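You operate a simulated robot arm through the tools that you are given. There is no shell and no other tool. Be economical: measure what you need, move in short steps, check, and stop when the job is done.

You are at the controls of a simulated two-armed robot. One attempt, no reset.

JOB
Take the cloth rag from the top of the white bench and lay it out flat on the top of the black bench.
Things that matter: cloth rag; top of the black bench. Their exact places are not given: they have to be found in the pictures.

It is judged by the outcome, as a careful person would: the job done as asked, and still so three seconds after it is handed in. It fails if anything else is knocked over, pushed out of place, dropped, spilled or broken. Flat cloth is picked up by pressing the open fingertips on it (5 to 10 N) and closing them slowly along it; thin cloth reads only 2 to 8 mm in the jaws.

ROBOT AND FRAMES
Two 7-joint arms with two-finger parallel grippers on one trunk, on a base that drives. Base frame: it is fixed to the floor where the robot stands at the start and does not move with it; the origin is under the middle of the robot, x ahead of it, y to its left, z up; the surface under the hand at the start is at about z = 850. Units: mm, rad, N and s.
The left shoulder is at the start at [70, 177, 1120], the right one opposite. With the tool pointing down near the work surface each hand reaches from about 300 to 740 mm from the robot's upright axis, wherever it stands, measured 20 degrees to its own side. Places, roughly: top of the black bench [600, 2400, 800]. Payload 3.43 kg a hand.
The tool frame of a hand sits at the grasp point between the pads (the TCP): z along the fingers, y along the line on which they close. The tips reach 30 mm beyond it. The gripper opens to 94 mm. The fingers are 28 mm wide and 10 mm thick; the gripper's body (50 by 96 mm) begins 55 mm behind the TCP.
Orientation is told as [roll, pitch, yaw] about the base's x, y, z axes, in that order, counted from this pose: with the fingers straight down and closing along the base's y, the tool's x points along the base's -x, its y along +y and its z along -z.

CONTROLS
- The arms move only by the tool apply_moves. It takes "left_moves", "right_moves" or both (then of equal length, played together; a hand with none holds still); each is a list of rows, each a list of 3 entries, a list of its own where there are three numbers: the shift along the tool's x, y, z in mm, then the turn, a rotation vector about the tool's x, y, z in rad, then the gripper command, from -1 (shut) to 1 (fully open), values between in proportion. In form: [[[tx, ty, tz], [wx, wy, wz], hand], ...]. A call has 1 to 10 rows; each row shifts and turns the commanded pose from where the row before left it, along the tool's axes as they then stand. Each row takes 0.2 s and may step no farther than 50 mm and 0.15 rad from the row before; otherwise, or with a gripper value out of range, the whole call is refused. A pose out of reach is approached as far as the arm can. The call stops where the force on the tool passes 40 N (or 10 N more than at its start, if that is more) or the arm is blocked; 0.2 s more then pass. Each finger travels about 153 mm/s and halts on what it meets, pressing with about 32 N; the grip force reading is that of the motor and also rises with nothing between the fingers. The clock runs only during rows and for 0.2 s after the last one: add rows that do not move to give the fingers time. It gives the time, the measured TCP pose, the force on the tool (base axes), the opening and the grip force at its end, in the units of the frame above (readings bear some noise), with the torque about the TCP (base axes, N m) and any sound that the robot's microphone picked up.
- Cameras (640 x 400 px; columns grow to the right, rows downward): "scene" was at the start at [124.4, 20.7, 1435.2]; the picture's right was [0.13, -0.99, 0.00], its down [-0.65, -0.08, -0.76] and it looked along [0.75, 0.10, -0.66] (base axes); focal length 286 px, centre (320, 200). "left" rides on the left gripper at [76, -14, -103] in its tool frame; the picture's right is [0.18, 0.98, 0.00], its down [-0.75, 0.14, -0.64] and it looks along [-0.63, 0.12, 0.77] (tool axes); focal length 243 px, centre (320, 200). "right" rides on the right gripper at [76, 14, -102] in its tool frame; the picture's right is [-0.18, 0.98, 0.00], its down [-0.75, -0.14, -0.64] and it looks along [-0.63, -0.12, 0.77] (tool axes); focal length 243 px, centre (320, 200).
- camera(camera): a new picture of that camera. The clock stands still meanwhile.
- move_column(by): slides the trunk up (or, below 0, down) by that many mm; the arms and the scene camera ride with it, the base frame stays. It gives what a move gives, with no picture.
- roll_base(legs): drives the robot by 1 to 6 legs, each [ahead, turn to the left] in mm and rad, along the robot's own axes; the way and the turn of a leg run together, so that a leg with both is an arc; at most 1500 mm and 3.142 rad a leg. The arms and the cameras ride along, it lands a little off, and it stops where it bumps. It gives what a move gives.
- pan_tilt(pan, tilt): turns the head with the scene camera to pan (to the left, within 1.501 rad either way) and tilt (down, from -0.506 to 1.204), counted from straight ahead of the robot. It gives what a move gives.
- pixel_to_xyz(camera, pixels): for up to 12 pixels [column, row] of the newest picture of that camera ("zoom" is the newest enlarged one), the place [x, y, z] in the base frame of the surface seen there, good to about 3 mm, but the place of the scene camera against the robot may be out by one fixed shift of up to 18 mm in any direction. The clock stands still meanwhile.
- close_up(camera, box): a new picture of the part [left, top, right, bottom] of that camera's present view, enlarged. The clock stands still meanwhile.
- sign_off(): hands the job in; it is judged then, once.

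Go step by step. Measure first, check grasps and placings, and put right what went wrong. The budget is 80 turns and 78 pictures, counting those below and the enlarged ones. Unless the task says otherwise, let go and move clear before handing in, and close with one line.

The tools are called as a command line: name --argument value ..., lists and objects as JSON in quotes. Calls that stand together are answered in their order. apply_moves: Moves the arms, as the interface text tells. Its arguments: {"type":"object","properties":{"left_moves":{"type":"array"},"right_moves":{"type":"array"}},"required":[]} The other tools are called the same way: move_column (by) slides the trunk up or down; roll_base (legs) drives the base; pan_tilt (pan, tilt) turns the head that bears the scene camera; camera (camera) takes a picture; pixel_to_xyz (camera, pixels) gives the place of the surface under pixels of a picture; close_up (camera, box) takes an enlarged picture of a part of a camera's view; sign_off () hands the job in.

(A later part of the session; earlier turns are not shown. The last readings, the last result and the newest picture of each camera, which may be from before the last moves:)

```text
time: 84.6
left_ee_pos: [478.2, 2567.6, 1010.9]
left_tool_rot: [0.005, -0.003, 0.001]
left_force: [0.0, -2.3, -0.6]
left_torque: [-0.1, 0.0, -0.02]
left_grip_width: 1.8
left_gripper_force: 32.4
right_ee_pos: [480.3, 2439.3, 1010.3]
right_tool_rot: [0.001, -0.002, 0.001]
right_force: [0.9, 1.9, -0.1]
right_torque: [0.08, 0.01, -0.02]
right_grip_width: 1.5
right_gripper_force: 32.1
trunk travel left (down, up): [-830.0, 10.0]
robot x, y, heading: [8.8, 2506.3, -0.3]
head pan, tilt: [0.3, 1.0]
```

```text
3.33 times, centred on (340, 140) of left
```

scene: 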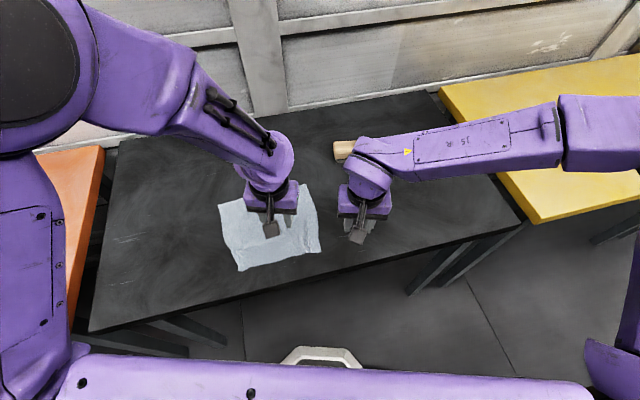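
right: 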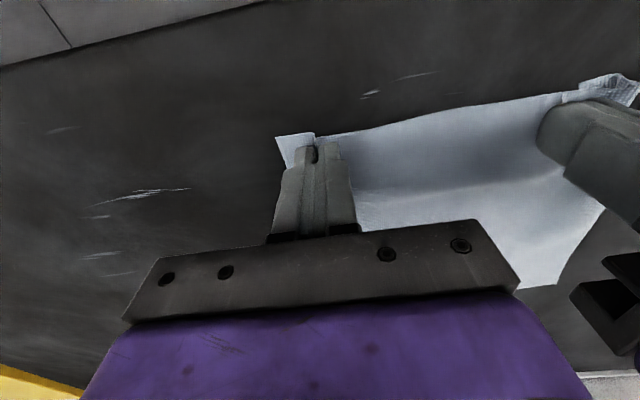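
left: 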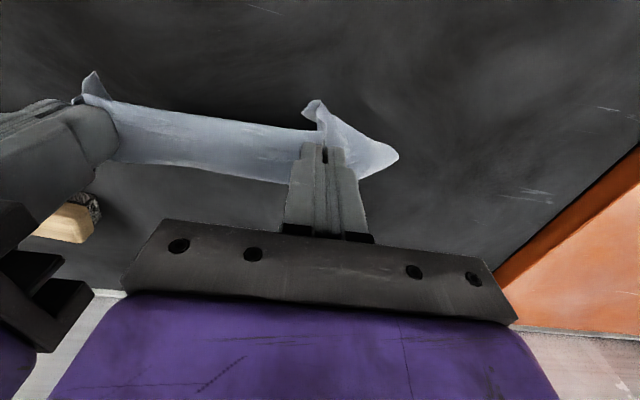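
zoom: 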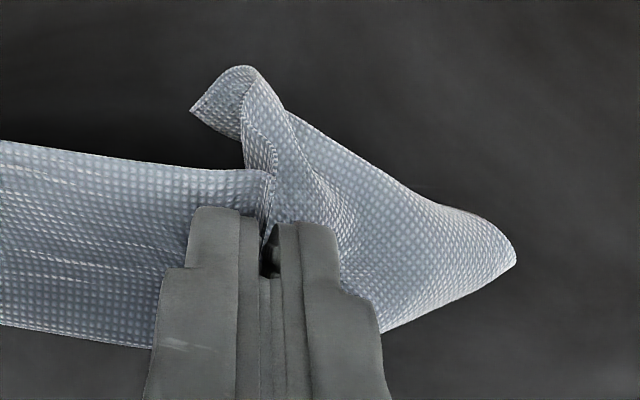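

The corner has mostly unrolled but still has a curl at the tip. I'll raise nearly to full hang and give a couple of gentle shakes.

apply_moves --left_moves '[[[-25, 0, -20], [0, 0, 0], -1], [[-25, 0, -20], [0, 0, 0], -1], [[-25, 0, -20], [0, 0, 0], -1], [[-20, 0, -15], [0, 0, 0], -1], [[0, 15, -15], [0, 0, 0], -1], [[0, -15, 15], [0, 0, 0], -1], [[0, 15, -15], [0, 0, 0], -1], [[0, -15, 15], [0, 0, 0], -1], [[0, 0, 0], [0, 0, 0], -1], [[0, 0, 0], [0, 0, 0], -1]]' --right_moves '[[[-25, 0, -20], [0, 0, 0], -1], [[-25, 0, -20], [0, 0, 0], -1], [[-25, 0, -20], [0, 0, 0], -1], [[-20, 0, -15], [0, 0, 0], -1], [[0, 15, -15], [0, 0, 0], -1], [[0, -15, 15], [0, 0, 0], -1], [[0, 15, -15], [0, 0, 0], -1], [[0, -15, 15], [0, 0, 0], -1], [[0, 0, 0], [0, 0, 0], -1], [[0, 0, 0], [0, 0, 0], -1]]'

close_up --camera "left" --box '[220, 60, 460, 220]'

close_up --camera "scene" --box '[220, 120, 430, 260]'

```text
time: 86.8
left_ee_pos: [572.2, 2568.0, 1086.9]
left_tool_rot: [0.002, -0.005, 0.0]
left_force: [0.1, -15.4, -1.3]
left_torque: [-0.55, 0.02, -0.03]
left_grip_width: 1.9
left_gripper_force: 31.7
right_ee_pos: [565.8, 2432.0, 1074.0]
right_tool_rot: [0.0, -0.003, 0.001]
right_force: [0.5, 16.1, 0.7]
right_torque: [0.46, -0.03, 0.05]
right_grip_width: 1.7
right_gripper_force: 31.7
right hand out of reach, approached as far as the arm can: row 4, 5
trunk travel left (down, up): [-830.0, 10.0]
robot x, y, heading: [7.9, 2506.9, -0.304]
head pan, tilt: [0.3, 1.0]
```

```text
2.50 times, centred on (340, 140) of left
```

zoom: 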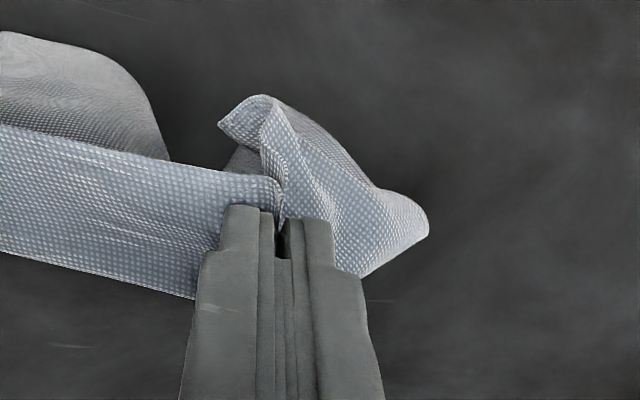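

```text
2.86 times, centred on (325, 190) of scene
```

zoom: 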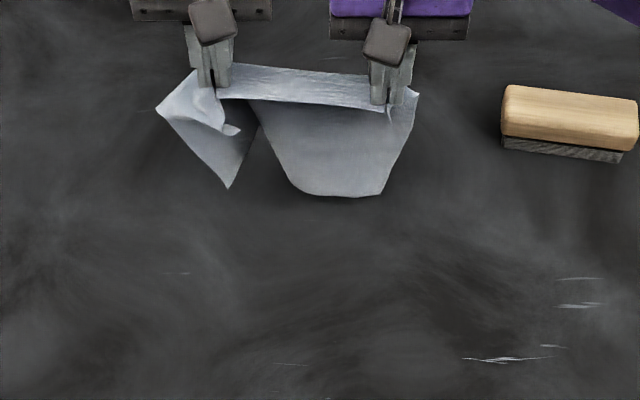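

The right arm hit its reach limit, so the cloth is taut at 16 N, and the drape is uneven. I'll level the hands and relax, then lower until the hem touches.

apply_moves --left_moves '[[[6, 0, 13], [0, 0, 0], -1], [[0, 0, 8], [0, 0, 0], -1], [[0, 0, 8], [0, 0, 0], -1], [[0, 0, 0], [0, 0, 0], -1]]' --right_moves '[[[0, 5, 0], [0, 0, 0], -1], [[0, 0, 8], [0, 0, 0], -1], [[0, 0, 8], [0, 0, 0], -1], [[0, 0, 0], [0, 0, 0], -1]]'

close_up --camera "scene" --box '[220, 120, 430, 260]'

pixel_to_xyz --camera "zoom" --pixels '[[225, 180], [340, 185], [180, 110], [250, 140], [300, 150], [165, 110]]'

```text
time: 87.8
left_ee_pos: [566.2, 2566.4, 1056.5]
left_tool_rot: [0.006, -0.004, 0.0]
left_force: [-0.4, -5.5, -0.4]
left_torque: [-0.22, -0.02, 0.0]
left_grip_width: 1.7
left_gripper_force: 32.1
right_ee_pos: [566.5, 2434.5, 1057.2]
right_tool_rot: [0.002, -0.001, -0.002]
right_force: [0.1, 6.4, 1.0]
right_torque: [0.19, 0.01, 0.01]
right_grip_width: 1.8
right_gripper_force: 31.8
trunk travel left (down, up): [-830.0, 10.0]
robot x, y, heading: [6.0, 2508.9, -0.3]
head pan, tilt: [0.3, 1.0]
```

```text
2.86 times, centred on (325, 190) of scene
```

zoom: 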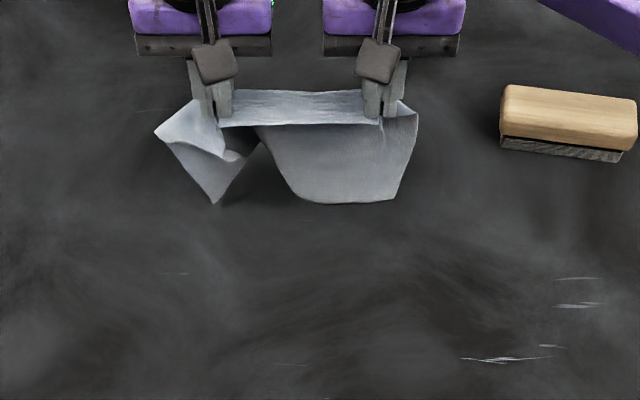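

```text
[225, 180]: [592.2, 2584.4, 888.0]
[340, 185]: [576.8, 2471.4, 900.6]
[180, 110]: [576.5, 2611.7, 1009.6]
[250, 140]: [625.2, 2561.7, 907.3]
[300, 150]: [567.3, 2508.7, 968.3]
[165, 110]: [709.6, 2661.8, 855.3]
```

The hem drapes in a wave, so this relay will need finishing touches. I'll lay it back with the same arc, then inspect and straighten individual corners.

apply_moves --left_moves '[[[0, 0, 12], [0, 0, 0], -1], [[4, 0, 12], [0, 0, 0], -1], [[16, 0, 3], [0, 0, 0], -1], [[16, 0, 4], [0, 0, 0], -1], [[16, 0, 6], [0, 0, 0], -1], [[16, 0, 8], [0, 0, 0], -1], [[15, 0, 9], [0, 0, 0], -1], [[14, 0, 10], [0, 0, 0], -1], [[13, 0, 11], [0, 0, 0], -1], [[0, 0, 0], [0, 0, 0], -1]]' --right_moves '[[[0, 0, 12], [0, 0, 0], -1], [[4, 0, 12], [0, 0, 0], -1], [[16, 0, 3], [0, 0, 0], -1], [[16, 0, 4], [0, 0, 0], -1], [[16, 0, 6], [0, 0, 0], -1], [[16, 0, 8], [0, 0, 0], -1], [[15, 0, 9], [0, 0, 0], -1], [[14, 0, 10], [0, 0, 0], -1], [[13, 0, 11], [0, 0, 0], -1], [[0, 0, 0], [0, 0, 0], -1]]'

close_up --camera "scene" --box '[220, 130, 430, 270]'

camera --camera "left"

```text
time: 90.0
left_ee_pos: [456.1, 2568.6, 981.9]
left_tool_rot: [0.006, -0.004, 0.0]
left_force: [-0.2, -7.4, -0.1]
left_torque: [-0.24, 0.0, -0.01]
left_grip_width: 1.6
left_gripper_force: 32.0
right_ee_pos: [455.7, 2435.1, 981.3]
right_tool_rot: [0.0, -0.001, 0.0]
right_force: [0.6, 7.4, 0.3]
right_torque: [0.24, 0.0, 0.03]
right_grip_width: 1.8
right_gripper_force: 32.2
trunk travel left (down, up): [-830.0, 10.0]
robot x, y, heading: [6.0, 2508.5, -0.299]
head pan, tilt: [0.3, 1.0]
```

```text
2.86 times, centred on (325, 200) of scene
```

zoom: 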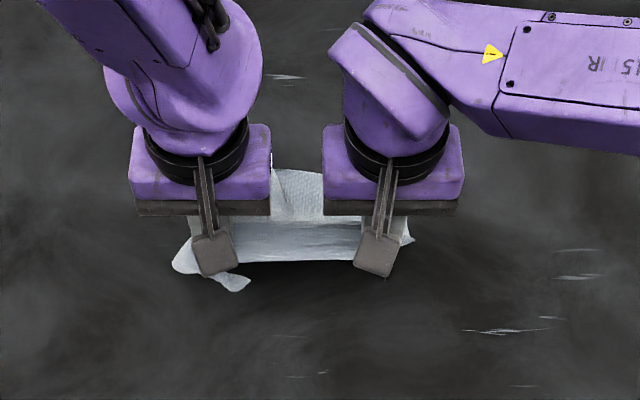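

```text
17 pictures are left
```

left: 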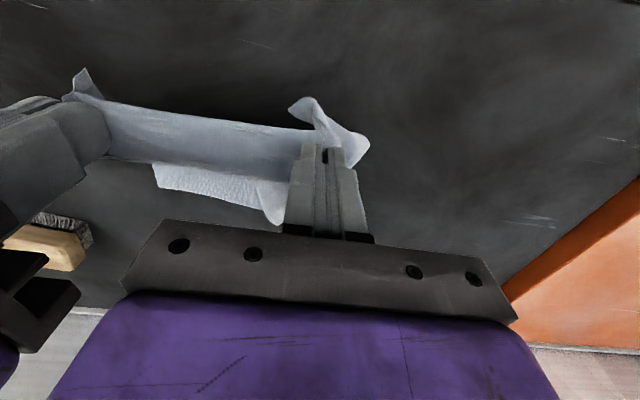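

Continuing the arc down to the bench (pictures are now limited, so I'll look sparingly).

apply_moves --left_moves '[[[10, 0, 8], [0, 0, 0], -1], [[10, 0, 10], [0, 0, 0], -1], [[9, 0, 12], [0, 0, 0], -1], [[8, 0, 13], [0, 0, 0], -1], [[8, 0, 14], [0, 0, 0], -1], [[7, 0, 14], [0, 0, 0], -1], [[7, 0, 14], [0, 0, 0], -1], [[6, 0, 10], [0, 0, 0], -1], [[4, 0, 3], [0, 0, 0], -1], [[0, 0, 0], [0, 0, 0], -1]]' --right_moves '[[[10, 0, 8], [0, 0, 0], -1], [[10, 0, 10], [0, 0, 0], -1], [[9, 0, 12], [0, 0, 0], -1], [[8, 0, 13], [0, 0, 0], -1], [[8, 0, 14], [0, 0, 0], -1], [[7, 0, 14], [0, 0, 0], -1], [[7, 0, 14], [0, 0, 0], -1], [[6, 0, 10], [0, 0, 0], -1], [[4, 0, 3], [0, 0, 0], -1], [[0, 0, 0], [0, 0, 0], -1]]'

camera --camera "left"

```text
time: 92.2
left_ee_pos: [388.3, 2567.8, 882.7]
left_tool_rot: [0.004, -0.003, 0.0]
left_force: [0.5, -5.5, -0.5]
left_torque: [-0.17, 0.01, -0.03]
left_grip_width: 1.8
left_gripper_force: 31.8
right_ee_pos: [387.0, 2435.7, 883.4]
right_tool_rot: [0.003, 0.001, -0.001]
right_force: [-0.6, 6.2, 0.0]
right_torque: [0.22, -0.02, 0.04]
right_grip_width: 1.8
right_gripper_force: 31.8
trunk travel left (down, up): [-830.0, 10.0]
robot x, y, heading: [4.7, 2512.4, -0.301]
head pan, tilt: [0.3, 1.0]
```

```text
16 pictures are left
```

left: 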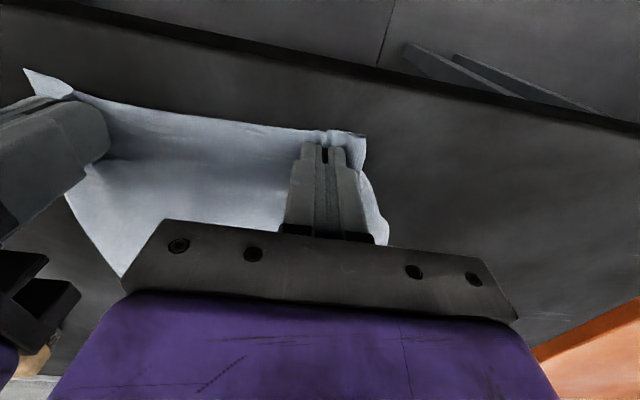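

The rag is spread again, and the near-left corner at left pixel (365,137) looks more open. I'll press lightly, open slowly to spread the folds, and lift clear.

apply_moves --left_moves '[[[0, 0, 0.8], [0, 0, 0], -1], [[0, 0, 0.4], [0, 0, 0], -0.9], [[0, 0, 0], [0, 0, 0], -0.75], [[0, 0, 0], [0, 0, 0], -0.6], [[0, 0, 0], [0, 0, 0], -0.45], [[0, 0, 0], [0, 0, 0], -0.3], [[0, 0, -10], [0, 0, 0], -0.3], [[0, 0, -30], [0, 0, 0], -0.3], [[0, 10, -40], [0, 0, 0], -0.3], [[0, 20, -40], [0, 0, 0], -0.3]]' --right_moves '[[[0, 0, 1], [0, 0, 0], -1], [[0, 0, 0.6], [0, 0, 0], -0.9], [[0, 0, 0], [0, 0, 0], -0.75], [[0, 0, 0], [0, 0, 0], -0.6], [[0, 0, 0], [0, 0, 0], -0.45], [[0, 0, 0], [0, 0, 0], -0.3], [[0, 0, -10], [0, 0, 0], -0.3], [[0, 0, -30], [0, 0, 0], -0.3], [[0, -10, -40], [0, 0, 0], -0.3], [[0, -20, -40], [0, 0, 0], -0.3]]'

apply_moves --left_moves '[[[0, 30, 0], [0, 0, 0], -0.3], [[0, 30, 0], [0, 0, 0], -0.3], [[0, 30, 0], [0, 0, 0], -0.3], [[0, 30, 0], [0, 0, 0], -0.3]]' --right_moves '[[[0, -30, 0], [0, 0, 0], -0.3], [[0, -30, 0], [0, 0, 0], -0.3], [[0, -30, 0], [0, 0, 0], -0.3], [[0, -20, 0], [0, 0, 0], -0.3]]'

close_up --camera "scene" --box '[240, 165, 420, 285]'

```text
time: 94.4
left_ee_pos: [385.8, 2597.7, 1003.3]
left_tool_rot: [0.005, -0.007, 0.001]
left_force: [-0.8, 0.4, 0.1]
left_torque: [-0.01, -0.05, -0.03]
left_grip_width: 32.7
left_gripper_force: 0.0
right_ee_pos: [385.1, 2404.4, 1004.3]
right_tool_rot: [-0.001, -0.002, 0.0]
right_force: [-0.5, -0.3, 0.8]
right_torque: [0.01, -0.02, -0.01]
right_grip_width: 33.0
right_gripper_force: 0.0
trunk travel left (down, up): [-830.0, 10.0]
robot x, y, heading: [5.9, 2505.3, -0.3]
head pan, tilt: [0.3, 1.0]
```

```text
time: 95.4
left_ee_pos: [394.3, 2718.6, 1001.7]
left_tool_rot: [0.005, -0.001, 0.0]
left_force: [0.3, 0.6, 0.5]
left_torque: [-0.01, 0.02, 0.02]
left_grip_width: 33.1
left_gripper_force: 0.1
left hand out of reach, approached as far as the arm can: row 3, 4
right_ee_pos: [387.2, 2296.0, 1003.0]
right_tool_rot: [0.0, -0.003, 0.0]
right_force: [0.2, -0.3, 0.6]
right_torque: [-0.03, 0.0, -0.02]
right_grip_width: 33.0
right_gripper_force: 0.2
trunk travel left (down, up): [-830.0, 10.0]
robot x, y, heading: [7.7, 2508.0, -0.297]
head pan, tilt: [0.3, 1.0]
```

```text
3.33 times, centred on (330, 225) of scene
```

zoom: 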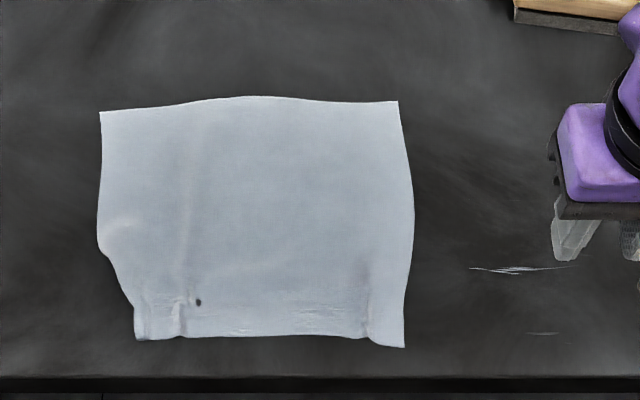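

Much better: flat overall, with a narrowing at the near-left edge (zoom pixels (100,250) to (137,338)). I'll zoom on that corner.

close_up --camera "scene" --box '[260, 230, 308, 270]'

pixel_to_xyz --camera "zoom" --pixels '[[105, 60], [170, 200], [190, 320], [200, 380], [320, 380], [260, 250], [330, 330], [290, 370]]'

close_up --camera "left" --box '[120, 0, 280, 120]'

```text
10.00 times, centred on (284, 250) of scene
```

zoom: 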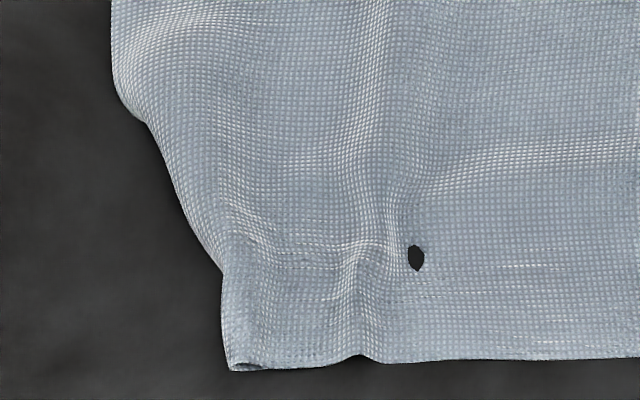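

```text
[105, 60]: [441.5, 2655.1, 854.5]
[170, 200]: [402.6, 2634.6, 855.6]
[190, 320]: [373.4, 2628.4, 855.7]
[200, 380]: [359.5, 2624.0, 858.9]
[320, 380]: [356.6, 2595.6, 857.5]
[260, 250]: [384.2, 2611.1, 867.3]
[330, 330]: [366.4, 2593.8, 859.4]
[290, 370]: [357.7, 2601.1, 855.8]
```

```text
3.33 times, centred on (200, 60) of left
```

zoom: 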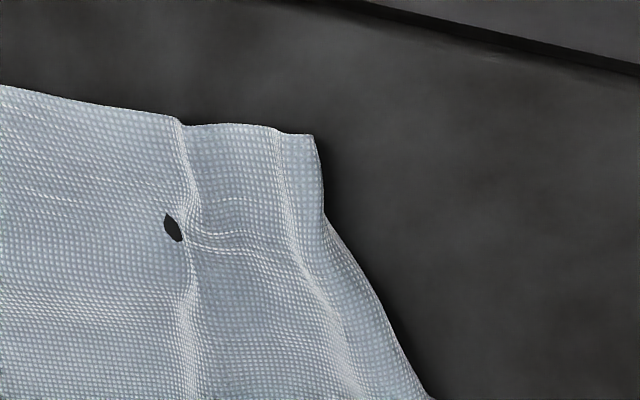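

The corner is now nearly open, with only a slight curl and a couple of ridges drawing it about 25 mm inward. I'll place the left hand's closed fingertips on that corner strip and smooth it gently outward. First I'll hover above it.

apply_moves --left_moves '[[[4, -37, 0], [0, 0, 0], -0.6], [[4, -37, 0], [0, 0, 0], -1], [[4, -37, 0], [0, 0, 0], -1], [[4, 0, 35], [0, 0, 0], -1], [[0, 0, 35], [0, 0, 0], -1], [[0, 0, 30], [0, 0, 0], -1], [[0, 0, 0], [0, 0, 0], -1]]'

```text
time: 97.0
left_ee_pos: [379.6, 2604.8, 900.9]
left_tool_rot: [0.005, -0.004, 0.0]
left_force: [0.5, -0.3, 0.5]
left_torque: [-0.02, -0.02, 0.01]
left_grip_width: 0.0
left_gripper_force: 32.1
right_ee_pos: [387.1, 2295.1, 1002.0]
right_tool_rot: [-0.001, -0.003, -0.001]
right_force: [-0.9, 0.1, -0.1]
right_torque: [-0.01, 0.0, 0.0]
right_grip_width: 32.9
right_gripper_force: 0.0
trunk travel left (down, up): [-830.0, 10.0]
robot x, y, heading: [4.8, 2505.0, -0.299]
head pan, tilt: [0.3, 1.0]
```

apply_moves --left_moves '[[[0, 0, 10], [0, 0, 0], -1], [[0, 0, 6], [0, 0, 0], -1], [[0, 0, 1.5], [0, 0, 0], -1], [[0, 0, 1], [0, 0, 0], -1], [[0, 0, 0], [0, 0, 0], -1]]'

```text
time: 98.2
left_ee_pos: [378.2, 2605.1, 882.6]
left_tool_rot: [0.005, -0.005, 0.0]
left_force: [-0.7, -0.7, 0.0]
left_torque: [0.01, 0.0, 0.02]
left_grip_width: 0.1
left_gripper_force: 31.6
right_ee_pos: [386.9, 2296.1, 1002.1]
right_tool_rot: [-0.001, -0.001, 0.0]
right_force: [-0.6, 0.4, 0.3]
right_torque: [0.0, -0.02, 0.02]
right_grip_width: 32.7
right_gripper_force: 0.0
trunk travel left (down, up): [-830.0, 10.0]
robot x, y, heading: [7.8, 2513.1, -0.3]
head pan, tilt: [0.3, 1.0]
```

Not touching yet, so I'll lower a little more and then drag outward 25 mm.

apply_moves --left_moves '[[[0, 0, 0.8], [0, 0, 0], -1], [[0, 0, 0.6], [0, 0, 0], -1], [[0, 3, 0.2], [0, 0, 0], -1], [[0, 5, 0], [0, 0, 0], -1], [[0, 5, 0], [0, 0, 0], -1], [[0, 0, 0], [0, 0, 0], -1]]'

close_up --camera "left" --box '[240, 80, 440, 230]'

```text
time: 99.6
left_ee_pos: [378.8, 2618.6, 880.8]
left_tool_rot: [0.005, -0.007, 0.0]
left_force: [0.6, -2.4, 15.8]
left_torque: [-0.14, 0.04, 0.0]
left_grip_width: 0.0
left_gripper_force: 31.8
right_ee_pos: [386.1, 2294.4, 1001.3]
right_tool_rot: [0.0, -0.001, 0.0]
right_force: [1.4, 0.0, 0.4]
right_torque: [-0.01, 0.02, -0.02]
right_grip_width: 33.0
right_gripper_force: 0.0
trunk travel left (down, up): [-830.0, 10.0]
robot x, y, heading: [8.4, 2509.2, -0.302]
head pan, tilt: [0.3, 1.0]
```

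```text
2.67 times, centred on (340, 155) of left
```

zoom: 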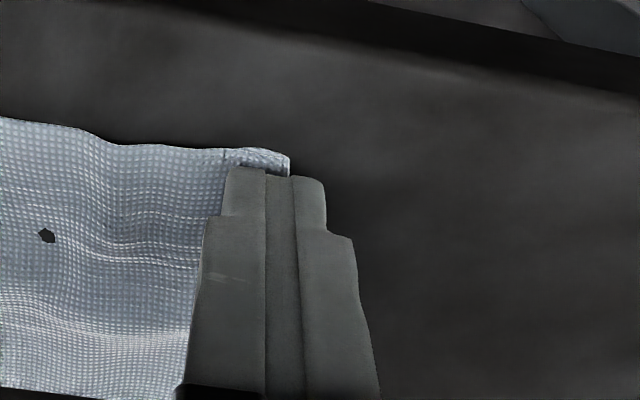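

The fingertip is slipping along rather than carrying the cloth. I'll lift away and view the corner.

apply_moves --left_moves '[[[0, 0, -20], [0, 0, 0], -1], [[0, 0, -40], [0, 0, 0], -1], [[0, 0, -40], [0, 0, 0], -1], [[0, 40, 0], [0, 0, 0], -0.3], [[0, 40, 0], [0, 0, 0], -0.3], [[0, 0, 0], [0, 0, 0], -0.3]]'

close_up --camera "left" --box '[120, 0, 300, 135]'

pixel_to_xyz --camera "left" --pixels '[[215, 45], [225, 60], [200, 40], [180, 40], [240, 80], [150, 30], [230, 50]]'

```text
time: 101.0
left_ee_pos: [385.2, 2697.2, 980.1]
left_tool_rot: [0.006, -0.004, 0.001]
left_force: [0.7, 0.3, -0.1]
left_torque: [-0.02, -0.01, -0.01]
left_grip_width: 33.0
left_gripper_force: 0.1
left hand out of reach, approached as far as the arm can: row 5
right_ee_pos: [385.5, 2294.1, 1002.0]
right_tool_rot: [0.001, -0.003, 0.0]
right_force: [1.0, -0.4, 0.9]
right_torque: [-0.01, 0.02, 0.01]
right_grip_width: 32.9
right_gripper_force: 0.2
trunk travel left (down, up): [-830.0, 10.0]
robot x, y, heading: [3.4, 2510.7, -0.297]
head pan, tilt: [0.3, 1.0]
```

```text
2.96 times, centred on (210, 68) of left
```

zoom: 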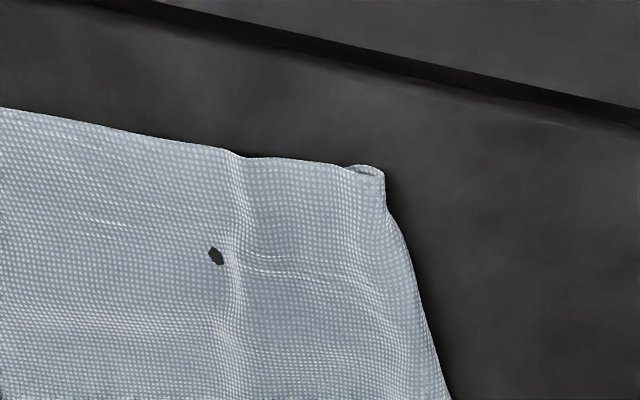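

```text
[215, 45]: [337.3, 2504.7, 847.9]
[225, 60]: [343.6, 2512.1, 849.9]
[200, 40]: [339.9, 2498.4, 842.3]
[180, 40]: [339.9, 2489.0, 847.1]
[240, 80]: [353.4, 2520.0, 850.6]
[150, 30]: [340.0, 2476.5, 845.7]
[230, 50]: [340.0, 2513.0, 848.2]
```

The remaining tuck is a small rolled bit at zoom pixels (350–385,168). I'll measure it.

pixel_to_xyz --camera "zoom" --pixels '[[352, 168], [380, 172], [384, 205], [300, 162], [240, 160], [365, 250], [420, 290], [235, 260], [120, 140], [340, 220]]'

```text
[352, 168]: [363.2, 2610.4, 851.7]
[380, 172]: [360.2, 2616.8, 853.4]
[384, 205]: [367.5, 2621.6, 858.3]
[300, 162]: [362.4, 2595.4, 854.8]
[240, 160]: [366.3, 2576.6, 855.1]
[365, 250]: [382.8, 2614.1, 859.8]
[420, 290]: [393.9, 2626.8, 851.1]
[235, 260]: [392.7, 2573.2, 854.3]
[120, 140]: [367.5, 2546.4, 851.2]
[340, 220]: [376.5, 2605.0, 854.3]
```

The curl is still hiding some width at that corner (near edge spans about 212 of 250 mm). I'll do one more re-pinch with the left hand closer to the corner (y 2580), since the last cycle clearly helped. Moving above the pinch points.

apply_moves --left_moves '[[[2, -39, 0], [0, 0, 0], -0.42], [[2, -39, 0], [0, 0, 0], -0.42], [[2, -39, 0], [0, 0, 0], -0.42], [[0, 0, 40], [0, 0, 0], -0.42], [[0, 0, 40], [0, 0, 0], -0.42], [[0, 0, 12], [0, 0, 0], -0.42], [[0, 0, 0], [0, 0, 0], -0.42]]' --right_moves '[[[2, 48, 0], [0, 0, 0], -0.3], [[2, 48, 0], [0, 0, 0], -0.3], [[2, 47, 0], [0, 0, 0], -0.3], [[0, 0, 40], [0, 0, 0], -0.3], [[0, 0, 45], [0, 0, 0], -0.3], [[0, 0, 29], [0, 0, 0], -0.3], [[0, 0, 0], [0, 0, 0], -0.3]]'

camera --camera "left"

```text
time: 102.6
left_ee_pos: [380.1, 2581.5, 886.3]
left_tool_rot: [0.005, -0.004, 0.0]
left_force: [0.2, 0.0, 0.7]
left_torque: [0.03, 0.02, 0.02]
left_grip_width: 27.5
left_gripper_force: 0.1
right_ee_pos: [382.9, 2437.5, 888.8]
right_tool_rot: [0.001, -0.003, 0.0]
right_force: [0.7, -0.7, -0.5]
right_torque: [0.02, 0.03, -0.02]
right_grip_width: 33.1
right_gripper_force: 0.0
trunk travel left (down, up): [-830.0, 10.0]
robot x, y, heading: [7.8, 2507.5, -0.301]
head pan, tilt: [0.3, 1.0]
```

```text
10 pictures are left
```

left: 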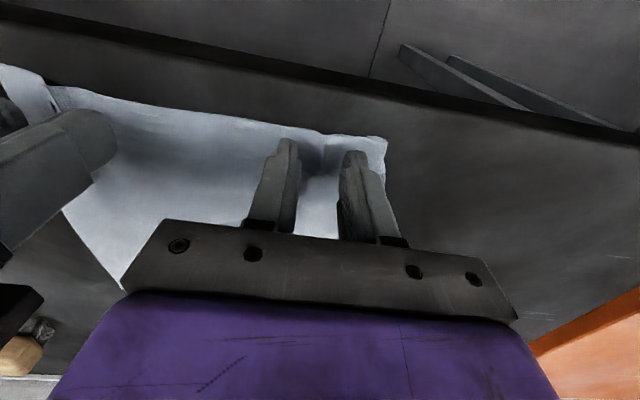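

Well placed: the left fingers straddle the ridge and the corner lies just outside. I'll lower both to contact.

apply_moves --left_moves '[[[0, 0, 3], [0, 0, 0], -0.42], [[0, 0, 1], [0, 0, 0], -0.42], [[0, 0, 0.8], [0, 0, 0], -0.42], [[0, 0, 0.5], [0, 0, 0], -0.42], [[0, 0, 0], [0, 0, 0], -0.42]]' --right_moves '[[[0, 0, 4], [0, 0, 0], -0.3], [[0, 0, 1.5], [0, 0, 0], -0.3], [[0, 0, 0.8], [0, 0, 0], -0.3], [[0, 0, 0.7], [0, 0, 0], -0.3], [[0, 0, 0], [0, 0, 0], -0.3]]'

```text
time: 103.8
left_ee_pos: [379.4, 2581.6, 881.0]
left_tool_rot: [0.005, -0.007, 0.0]
left_force: [2.7, 1.0, 15.8]
left_torque: [0.33, 0.04, -0.06]
left_grip_width: 27.9
left_gripper_force: 0.9
right_ee_pos: [380.3, 2438.8, 882.0]
right_tool_rot: [0.001, -0.002, -0.002]
right_force: [0.0, -0.4, -0.5]
right_torque: [0.01, -0.05, 0.03]
right_grip_width: 33.0
right_gripper_force: 0.0
trunk travel left (down, up): [-830.0, 10.0]
robot x, y, heading: [9.7, 2510.9, -0.302]
head pan, tilt: [0.3, 1.0]
```

apply_moves --left_moves '[[[0, 0, -0.3], [-0.012, 0, 0], -0.42], [[0, 0, 0], [0, 0, 0], -0.42], [[0, 0, 0], [0, 0, 0], -0.42]]' --right_moves '[[[0, 0, 0.6], [0, 0, 0], -0.3], [[0, 0, 0.6], [0, 0, 0], -0.3], [[0, 0, 0], [0, 0, 0], -0.3]]'

```text
time: 104.6
left_ee_pos: [379.4, 2581.8, 882.5]
left_tool_rot: [0.017, -0.005, 0.001]
left_force: [0.4, 0.5, 1.0]
left_torque: [-0.03, -0.01, 0.0]
left_grip_width: 27.3
left_gripper_force: 0.0
right_ee_pos: [380.3, 2437.5, 881.6]
right_tool_rot: [0.001, -0.002, 0.001]
right_force: [0.2, -1.4, 13.6]
right_torque: [-0.19, 0.11, -0.01]
right_grip_width: 33.1
right_gripper_force: 0.2
trunk travel left (down, up): [-830.0, 10.0]
robot x, y, heading: [4.8, 2508.3, -0.3]
head pan, tilt: [0.3, 1.0]
```

Left is balanced with little load. I'll press it down 0.6 mm, ease the right, then close slowly.

apply_moves --left_moves '[[[0, 0, 0.6], [0, 0, 0], -0.42], [[0, 0, 0], [0, 0, 0], -0.48], [[0, 0, 0], [0, 0, 0], -0.54], [[0, 0, 0], [0, 0, 0], -0.6], [[0, 0, 0], [0, 0, 0], -0.67], [[0, 0, 0], [0, 0, 0], -0.75], [[0, 0, 0], [0, 0, 0], -0.83], [[0, 0, 0], [0, 0, 0], -0.92], [[0, 0, 0], [0, 0, 0], -1], [[0, 0, 0], [0, 0, 0], -1]]' --right_moves '[[[0, 0, -0.2], [0, 0, 0], -0.3], [[0, 0, 0], [0, 0, 0], -0.4], [[0, 0, 0], [0, 0, 0], -0.48], [[0, 0, 0], [0, 0, 0], -0.56], [[0, 0, 0], [0, 0, 0], -0.64], [[0, 0, 0], [0, 0, 0], -0.72], [[0, 0, 0], [0, 0, 0], -0.8], [[0, 0, 0], [0, 0, 0], -0.9], [[0, 0, 0], [0, 0, 0], -1], [[0, 0, 0], [0, 0, 0], -1]]'

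```text
time: 106.8
left_ee_pos: [379.4, 2581.7, 881.0]
left_tool_rot: [0.015, -0.008, 0.0]
left_force: [1.4, -7.0, 7.8]
left_torque: [-0.17, -0.01, 0.03]
left_grip_width: 1.8
left_gripper_force: 31.7
right_ee_pos: [379.5, 2438.6, 882.4]
right_tool_rot: [0.001, -0.003, 0.0]
right_force: [1.7, 6.2, 18.7]
right_torque: [0.23, 0.02, -0.02]
right_grip_width: 3.1
right_gripper_force: 32.1
trunk travel left (down, up): [-830.0, 10.0]
robot x, y, heading: [10.9, 2507.9, -0.297]
head pan, tilt: [0.3, 1.0]
```

Both are pinched (1.8 and 3.1 mm). I'll lift along the reverse arc with a small shake.

apply_moves --left_moves '[[[0, -2, -12], [0, 0, 0], -1], [[-3, 0, -22], [0, 0, 0], -1], [[-6, 0, -22], [0, 0, 0], -1], [[-10, 0, -22], [0, 0, 0], -1], [[-15, 0, -22], [0, 0, 0], -1], [[-20, 0, -22], [0, 0, 0], -1], [[-16, 0, -16], [0, 0, 0], -1], [[0, 0, 15], [0, 0, 0], -1], [[0, 0, -15], [0, 0, 0], -1], [[0, 0, 0], [0, 0, 0], -1]]' --right_moves '[[[0, 2, -12], [0, 0, 0], -1], [[-3, 0, -22], [0, 0, 0], -1], [[-6, 0, -22], [0, 0, 0], -1], [[-10, 0, -22], [0, 0, 0], -1], [[-15, 0, -22], [0, 0, 0], -1], [[-20, 0, -22], [0, 0, 0], -1], [[-16, 0, -16], [0, 0, 0], -1], [[0, 0, 15], [0, 0, 0], -1], [[0, 0, -15], [0, 0, 0], -1], [[0, 0, 0], [0, 0, 0], -1]]'

close_up --camera "left" --box '[220, 60, 460, 220]'

```text
time: 109.0
left_ee_pos: [449.1, 2577.2, 1019.7]
left_tool_rot: [0.017, -0.006, 0.0]
left_force: [0.0, 0.4, 0.0]
left_torque: [0.0, 0.0, 0.03]
left_grip_width: 1.7
left_gripper_force: 32.5
right_ee_pos: [450.6, 2441.0, 1018.5]
right_tool_rot: [0.001, -0.002, 0.001]
right_force: [-1.4, -0.1, -0.4]
right_torque: [0.03, -0.03, -0.01]
right_grip_width: 1.5
right_gripper_force: 31.9
trunk travel left (down, up): [-830.0, 10.0]
robot x, y, heading: [6.7, 2506.4, -0.298]
head pan, tilt: [0.3, 1.0]
```

```text
2.50 times, centred on (340, 140) of left
```

zoom: 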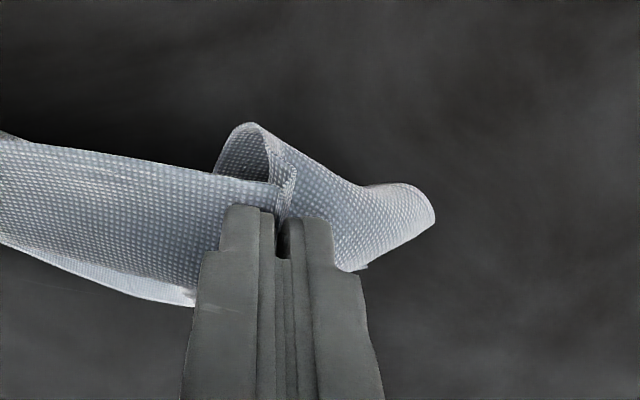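

The curl points right underneath, so lowering straight would tuck it again. I'll shift both hands 40 mm left while coming partway down, then move back right as the left corner touches so it drags open to the left, keeping the right hand higher meanwhile.

apply_moves --left_moves '[[[5, 8, 10], [0, 0, 0], -1], [[7, 8, 14], [0, 0, 0], -1], [[9, 8, 16], [0, 0, 0], -1], [[11, 8, 17], [0, 0, 0], -1], [[12, 8, 17], [0, 0, 0], -1], [[0, 0, 0], [0, 0, 0], -1], [[0, 0, 0], [0, 0, 0], -1]]' --right_moves '[[[5, 8, 8], [0, 0, 0], -1], [[7, 8, 11], [0, 0, 0], -1], [[9, 8, 13], [0, 0, 0], -1], [[11, 8, 14], [0, 0, 0], -1], [[12, 8, 13], [0, 0, 0], -1], [[0, 0, 0], [0, 0, 0], -1], [[0, 0, 0], [0, 0, 0], -1]]'

apply_moves --left_moves '[[[1, -2, 12], [0, 0, 0], -1], [[1, -5, 10], [0, 0, 0], -1], [[2, -6, 6], [0, 0, 0], -1], [[2, -6, 6], [0, 0, 0], -1], [[2, -6, 5], [0, 0, 0], -1], [[2, -6, 5], [0, 0, 0], -1], [[2, -6, 5], [0, 0, 0], -1], [[2, -5, 4], [0, 0, 0], -1], [[0, 0, 0], [0, 0, 0], -1]]' --right_moves '[[[1, -2, 8], [0, 0, 0], -1], [[1, -5, 6], [0, 0, 0], -1], [[2, -6, 5], [0, 0, 0], -1], [[2, -6, 4], [0, 0, 0], -1], [[2, -6, 4], [0, 0, 0], -1], [[2, -6, 4], [0, 0, 0], -1], [[2, -6, 3], [0, 0, 0], -1], [[2, -5, 3], [0, 0, 0], -1], [[0, 0, 0], [0, 0, 0], -1]]'

camera --camera "left"

```text
time: 110.6
left_ee_pos: [406.4, 2618.5, 945.4]
left_tool_rot: [0.016, -0.006, 0.0]
left_force: [0.2, -1.3, 1.0]
left_torque: [0.0, -0.01, 0.01]
left_grip_width: 2.0
left_gripper_force: 32.4
right_ee_pos: [406.7, 2480.9, 958.6]
right_tool_rot: [0.0, -0.002, 0.0]
right_force: [-0.5, 0.2, 0.1]
right_torque: [-0.02, -0.01, 0.02]
right_grip_width: 1.5
right_gripper_force: 31.9
trunk travel left (down, up): [-830.0, 10.0]
robot x, y, heading: [8.7, 2510.6, -0.298]
head pan, tilt: [0.3, 1.0]
```

```text
time: 112.6
left_ee_pos: [392.1, 2576.6, 892.6]
left_tool_rot: [0.016, -0.004, -0.002]
left_force: [0.5, -2.0, 1.4]
left_torque: [-0.05, 0.02, 0.01]
left_grip_width: 1.9
left_gripper_force: 31.7
right_ee_pos: [392.9, 2438.6, 920.9]
right_tool_rot: [-0.001, -0.001, 0.001]
right_force: [0.4, 2.0, -0.7]
right_torque: [0.07, 0.03, -0.02]
right_grip_width: 1.8
right_gripper_force: 31.9
trunk travel left (down, up): [-830.0, 10.0]
robot x, y, heading: [8.7, 2514.5, -0.304]
head pan, tilt: [0.3, 1.0]
```

```text
8 pictures are left
```

left: 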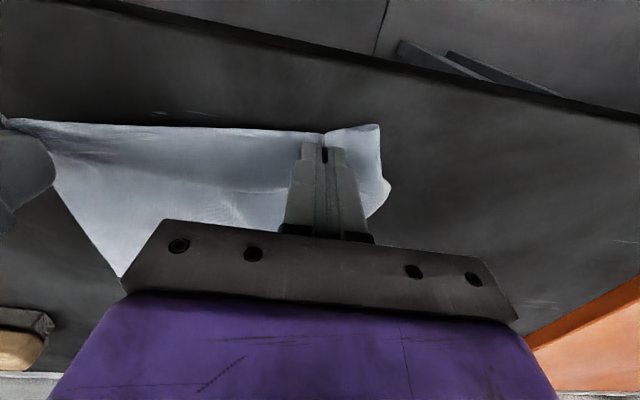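

The left corner at pixel (380,125) is now open and sharp. I'll lower both hands straight to the bench with a slight pull towards me.

apply_moves --left_moves '[[[2, 0, 2], [0, 0, 0], -1], [[2, 0, 2], [0, 0, 0], -1], [[2, 0, 2], [0, 0, 0], -1], [[2, 0, 1], [0, 0, 0], -1], [[2, 0, 1], [0, 0, 0], -1], [[0, 0, 1], [0, 0, 0], -1], [[0, 0, 0], [0, 0, 0], -1]]' --right_moves '[[[2, 0, 9], [0, 0, 0], -1], [[2, 0, 9], [0, 0, 0], -1], [[2, 0, 8], [0, 0, 0], -1], [[2, 0, 6], [0, 0, 0], -1], [[2, 0, 4], [0, 0, 0], -1], [[0, 0, 1.5], [0, 0, 0], -1], [[0, 0, 0], [0, 0, 0], -1]]'

```text
time: 114.2
left_ee_pos: [382.3, 2577.0, 882.8]
left_tool_rot: [0.018, -0.004, -0.001]
left_force: [0.5, -0.8, -0.2]
left_torque: [0.0, -0.01, 0.04]
left_grip_width: 1.6
left_gripper_force: 32.1
right_ee_pos: [382.8, 2438.7, 884.9]
right_tool_rot: [0.002, -0.002, -0.001]
right_force: [-0.1, 0.3, 1.1]
right_torque: [-0.03, -0.01, -0.02]
right_grip_width: 1.5
right_gripper_force: 31.7
trunk travel left (down, up): [-830.0, 10.0]
robot x, y, heading: [10.2, 2509.9, -0.3]
head pan, tilt: [0.3, 1.0]
```

Almost touching. I'll level the left tool, press lightly, open slowly, then lift straight up.

apply_moves --left_moves '[[[0, 0, 0.8], [0.014, 0, 0], -1], [[0, 0, 0.5], [0, 0, 0], -0.9], [[0, 0, 0], [0, 0, 0], -0.75], [[0, 0, 0], [0, 0, 0], -0.6], [[0, 0, 0], [0, 0, 0], -0.45], [[0, 0, 0], [0, 0, 0], -0.3], [[0, 0, -10], [0, 0, 0], -0.3], [[0, 0, -30], [0, 0, 0], -0.3], [[0, 0, -40], [0, 0, 0], -0.3], [[0, 20, -40], [0, 0, 0], -0.3]]' --right_moves '[[[0, 0, 1.5], [0, 0, 0], -1], [[0, 0, 1.3], [0, 0, 0], -0.9], [[0, 0, 0], [0, 0, 0], -0.75], [[0, 0, 0], [0, 0, 0], -0.6], [[0, 0, 0], [0, 0, 0], -0.45], [[0, 0, 0], [0, 0, 0], -0.3], [[0, 0, -10], [0, 0, 0], -0.3], [[0, 0, -30], [0, 0, 0], -0.3], [[0, 0, -40], [0, 0, 0], -0.3], [[0, -20, -40], [0, 0, 0], -0.3]]'

apply_moves --left_moves '[[[0, 30, 0], [0, 0, 0], -0.3], [[0, 30, 0], [0, 0, 0], -0.3], [[0, 30, 0], [0, 0, 0], -0.3], [[0, 10, 0], [0, 0, 0], -0.3]]' --right_moves '[[[0, -30, 0], [0, 0, 0], -0.3], [[0, -30, 0], [0, 0, 0], -0.3], [[0, -30, 0], [0, 0, 0], -0.3], [[0, -20, 0], [0, 0, 0], -0.3]]'

close_up --camera "scene" --box '[240, 165, 420, 285]'

pixel_to_xyz --camera "zoom" --pixels '[[105, 115], [395, 105], [400, 340], [135, 335], [250, 330], [180, 310], [365, 320], [250, 200], [110, 250]]'

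```text
time: 116.4
left_ee_pos: [381.1, 2599.0, 1000.8]
left_tool_rot: [0.005, -0.006, -0.001]
left_force: [-0.2, 0.1, 0.2]
left_torque: [-0.04, -0.02, 0.03]
left_grip_width: 32.8
left_gripper_force: 0.2
right_ee_pos: [380.9, 2418.4, 1003.2]
right_tool_rot: [-0.001, -0.003, 0.001]
right_force: [0.3, 0.4, 0.5]
right_torque: [0.02, -0.06, -0.01]
right_grip_width: 33.0
right_gripper_force: 0.1
trunk travel left (down, up): [-830.0, 10.0]
robot x, y, heading: [7.9, 2511.2, -0.301]
head pan, tilt: [0.3, 1.0]
```

```text
time: 117.4
left_ee_pos: [392.0, 2695.2, 998.8]
left_tool_rot: [0.003, 0.0, 0.001]
left_force: [0.7, -0.1, 0.0]
left_torque: [-0.01, -0.01, -0.01]
left_grip_width: 33.0
left_gripper_force: 0.2
left hand out of reach, approached as far as the arm can: row 3
right_ee_pos: [383.1, 2307.5, 1002.9]
right_tool_rot: [0.001, 0.0, 0.0]
right_force: [-0.4, 0.0, 0.5]
right_torque: [0.02, 0.01, 0.0]
right_grip_width: 32.8
right_gripper_force: 0.1
trunk travel left (down, up): [-830.0, 10.0]
robot x, y, heading: [7.2, 2509.9, -0.297]
head pan, tilt: [0.3, 1.0]
```

```text
3.33 times, centred on (330, 225) of scene
```

zoom: 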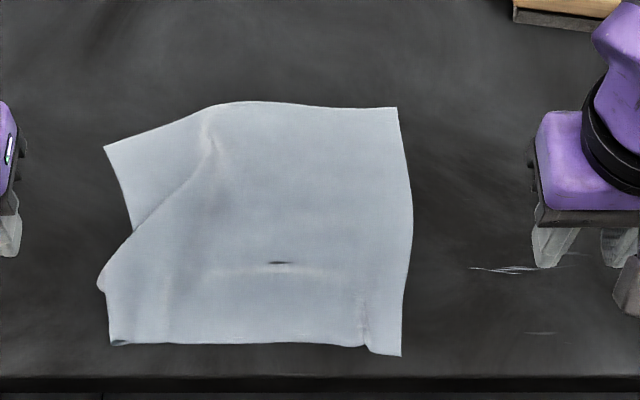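

```text
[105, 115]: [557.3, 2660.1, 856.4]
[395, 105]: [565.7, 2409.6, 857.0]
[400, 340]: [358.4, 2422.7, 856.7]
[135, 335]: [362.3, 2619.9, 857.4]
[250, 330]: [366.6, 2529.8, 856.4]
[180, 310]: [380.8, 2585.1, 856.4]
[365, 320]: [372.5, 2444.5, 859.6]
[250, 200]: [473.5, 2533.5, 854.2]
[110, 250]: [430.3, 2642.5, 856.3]
```

The near-left corner is finally open (zoom pixel (112,342)), but the far-left corner slid inward, leaving a diagonal pleat from zoom (210,130) to (100,280). I'll pinch the far-left corner with the left hand and pull it outward while the right hand's closed fingertips hold the middle. Moving above.

apply_moves --left_moves '[[[-30, -15, 0], [0, 0, 0], -0.42], [[-30, -15, 0], [0, 0, 0], -0.42], [[-30, -15, 0], [0, 0, 0], -0.42], [[-30, -15, 0], [0, 0, 0], -0.42], [[-6, -14, 30], [0, 0, 0], -0.42], [[0, 0, 40], [0, 0, 0], -0.42], [[0, 0, 30], [0, 0, 0], -0.42], [[0, 0, 8], [0, 0, 0], -0.42], [[0, 0, 0], [0, 0, 0], -0.42]]' --right_moves '[[[-20, 37, 0], [0, 0, 0], -1], [[-20, 37, 0], [0, 0, 0], -1], [[-20, 37, 0], [0, 0, 0], -1], [[-20, 37, 0], [0, 0, 0], -1], [[-17, 34, 0], [0, 0, 0], -1], [[0, 0, 40], [0, 0, 0], -1], [[0, 0, 45], [0, 0, 0], -1], [[0, 0, 25], [0, 0, 0], -1], [[0, 0, 0], [0, 0, 0], -1]]'

camera --camera "left"

```text
time: 119.4
left_ee_pos: [516.1, 2621.5, 892.4]
left_tool_rot: [0.004, -0.005, -0.001]
left_force: [-0.7, 0.1, 0.3]
left_torque: [-0.04, -0.01, 0.03]
left_grip_width: 27.1
left_gripper_force: 0.0
right_ee_pos: [480.9, 2489.9, 892.4]
right_tool_rot: [0.002, -0.001, -0.001]
right_force: [0.2, -1.1, 0.6]
right_torque: [-0.02, -0.02, -0.01]
right_grip_width: 0.0
right_gripper_force: 32.1
trunk travel left (down, up): [-830.0, 10.0]
robot x, y, heading: [4.2, 2508.5, -0.301]
head pan, tilt: [0.3, 1.0]
```

```text
6 pictures are left
```

left: 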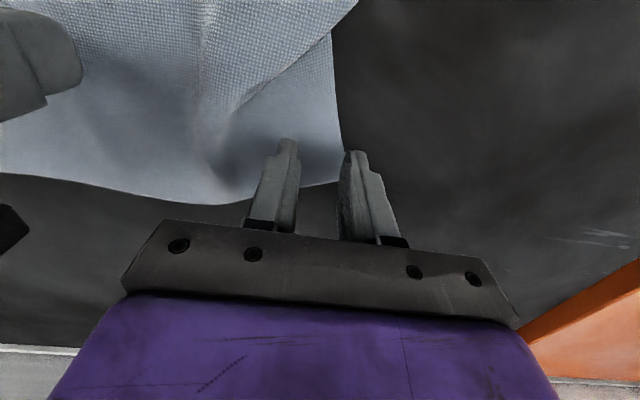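

The far-left corner is at left pixel (342,181) and the pleat line runs from (225,125) up to (350,5). I'll measure them.

pixel_to_xyz --camera "left" --pixels '[[338, 179], [335, 120], [330, 60], [240, 105], [290, 62], [345, 8], [225, 140], [200, 196], [225, 180], [80, 180], [300, 120]]'

```text
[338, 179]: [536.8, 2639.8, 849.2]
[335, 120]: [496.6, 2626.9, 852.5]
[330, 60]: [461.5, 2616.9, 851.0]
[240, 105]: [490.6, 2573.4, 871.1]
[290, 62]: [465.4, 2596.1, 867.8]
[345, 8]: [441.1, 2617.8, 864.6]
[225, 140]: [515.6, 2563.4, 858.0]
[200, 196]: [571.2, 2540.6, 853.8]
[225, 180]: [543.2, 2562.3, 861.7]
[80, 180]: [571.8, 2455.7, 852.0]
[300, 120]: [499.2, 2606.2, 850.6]
```

The corner is at (539,2641) with flat single-layer cloth around (518,2606). I'll shift there, lower both to contact, the right pressing the middle.

apply_moves --left_moves '[[[-2, -14, 0], [0, 0, 0], -0.42], [[0, 0, 7], [0, 0, 0], -0.42], [[0, 0, 2.5], [0, 0, 0], -0.42], [[0, 0, 1], [0, 0, 0], -0.42], [[0, 0, 0.7], [0, 0, 0], -0.42], [[0, 0, 0], [0, 0, 0], -0.42]]' --right_moves '[[[0, 0, 0], [0, 0, 0], -1], [[0, 0, 7], [0, 0, 0], -1], [[0, 0, 2.5], [0, 0, 0], -1], [[0, 0, 1], [0, 0, 0], -1], [[0, 0, 0.7], [0, 0, 0], -1], [[0, 0, 0], [0, 0, 0], -1]]'

```text
time: 120.8
left_ee_pos: [520.1, 2608.2, 882.0]
left_tool_rot: [0.004, -0.004, 0.0]
left_force: [-0.3, 0.2, 3.9]
left_torque: [0.04, 0.02, -0.01]
left_grip_width: 27.1
left_gripper_force: 0.4
right_ee_pos: [479.4, 2492.0, 882.1]
right_tool_rot: [0.001, -0.001, 0.002]
right_force: [-0.5, -0.5, 0.6]
right_torque: [0.02, 0.02, 0.0]
right_grip_width: 0.1
right_gripper_force: 31.9
trunk travel left (down, up): [-830.0, 10.0]
robot x, y, heading: [6.3, 2508.1, -0.302]
head pan, tilt: [0.3, 1.0]
```

Left is at 4 N, balanced. I'll press a bit more on both and close the left slowly.

apply_moves --left_moves '[[[0, 0, 0.5], [0, 0, 0], -0.42], [[0, 0, 0], [0, 0, 0], -0.48], [[0, 0, 0], [0, 0, 0], -0.54], [[0, 0, 0], [0, 0, 0], -0.6], [[0, 0, 0], [0, 0, 0], -0.67], [[0, 0, 0], [0, 0, 0], -0.75], [[0, 0, 0], [0, 0, 0], -0.83], [[0, 0, 0], [0, 0, 0], -0.92], [[0, 0, 0], [0, 0, 0], -1], [[0, 0, 0], [0, 0, 0], -1]]' --right_moves '[[[0, 0, 0.6], [0, 0, 0], -1], [[0, 0, 0.6], [0, 0, 0], -1], [[0, 0, 0], [0, 0, 0], -1], [[0, 0, 0], [0, 0, 0], -1], [[0, 0, 0], [0, 0, 0], -1], [[0, 0, 0], [0, 0, 0], -1], [[0, 0, 0], [0, 0, 0], -1], [[0, 0, 0], [0, 0, 0], -1], [[0, 0, 0], [0, 0, 0], -1], [[0, 0, 0], [0, 0, 0], -1]]'

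```text
time: 123.0
left_ee_pos: [518.2, 2608.6, 881.2]
left_tool_rot: [0.004, -0.007, 0.0]
left_force: [0.4, 0.5, 2.1]
left_torque: [0.02, 0.0, 0.01]
left_grip_width: 1.9
left_gripper_force: 31.8
right_ee_pos: [478.3, 2490.3, 880.4]
right_tool_rot: [0.003, -0.002, -0.001]
right_force: [4.2, -1.1, 21.0]
right_torque: [-0.04, -0.02, 0.02]
right_grip_width: 0.0
right_gripper_force: 32.1
trunk travel left (down, up): [-830.0, 10.0]
robot x, y, heading: [8.8, 2507.6, -0.297]
head pan, tilt: [0.3, 1.0]
```

Pinched at 1.9 mm, with the right hand holding the middle. I'll pull the corner outward (+x 30, +y 14) just off the bench.

apply_moves --left_moves '[[[0, 0, -3], [0, 0, 0], -1], [[-4, 2, 0], [0, 0, 0], -1], [[-5, 2, 0], [0, 0, 0], -1], [[-5, 2, 0], [0, 0, 0], -1], [[-5, 3, 0], [0, 0, 0], -1], [[-5, 3, 0], [0, 0, 0], -1], [[-5, 2, 0], [0, 0, 0], -1], [[0, 0, 0], [0, 0, 0], -1]]' --right_moves '[[[0, 0, -0.4], [0, 0, 0], -1], [[0, 0, 0], [0, 0, 0], -1], [[0, 0, 0], [0, 0, 0], -1], [[0, 0, 0], [0, 0, 0], -1], [[0, 0, 0], [0, 0, 0], -1], [[0, 0, 0], [0, 0, 0], -1], [[0, 0, 0], [0, 0, 0], -1], [[0, 0, 0], [0, 0, 0], -1]]'

camera --camera "left"

```text
time: 124.8
left_ee_pos: [546.8, 2621.7, 882.8]
left_tool_rot: [0.005, -0.006, -0.001]
left_force: [-1.3, -1.1, -0.3]
left_torque: [-0.04, 0.07, -0.03]
left_grip_width: 1.8
left_gripper_force: 32.2
right_ee_pos: [480.0, 2490.9, 882.0]
right_tool_rot: [0.002, -0.004, 0.0]
right_force: [3.5, 0.2, 17.3]
right_torque: [0.01, -0.03, 0.01]
right_grip_width: 0.0
right_gripper_force: 31.6
trunk travel left (down, up): [-830.0, 10.0]
robot x, y, heading: [6.1, 2513.8, -0.296]
head pan, tilt: [0.3, 1.0]
```

```text
5 pictures are left
```

left: 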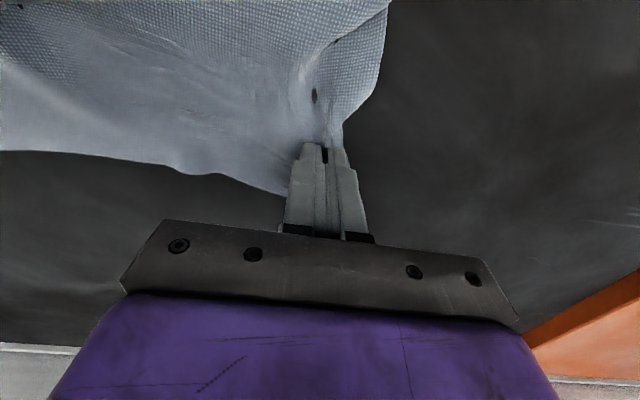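

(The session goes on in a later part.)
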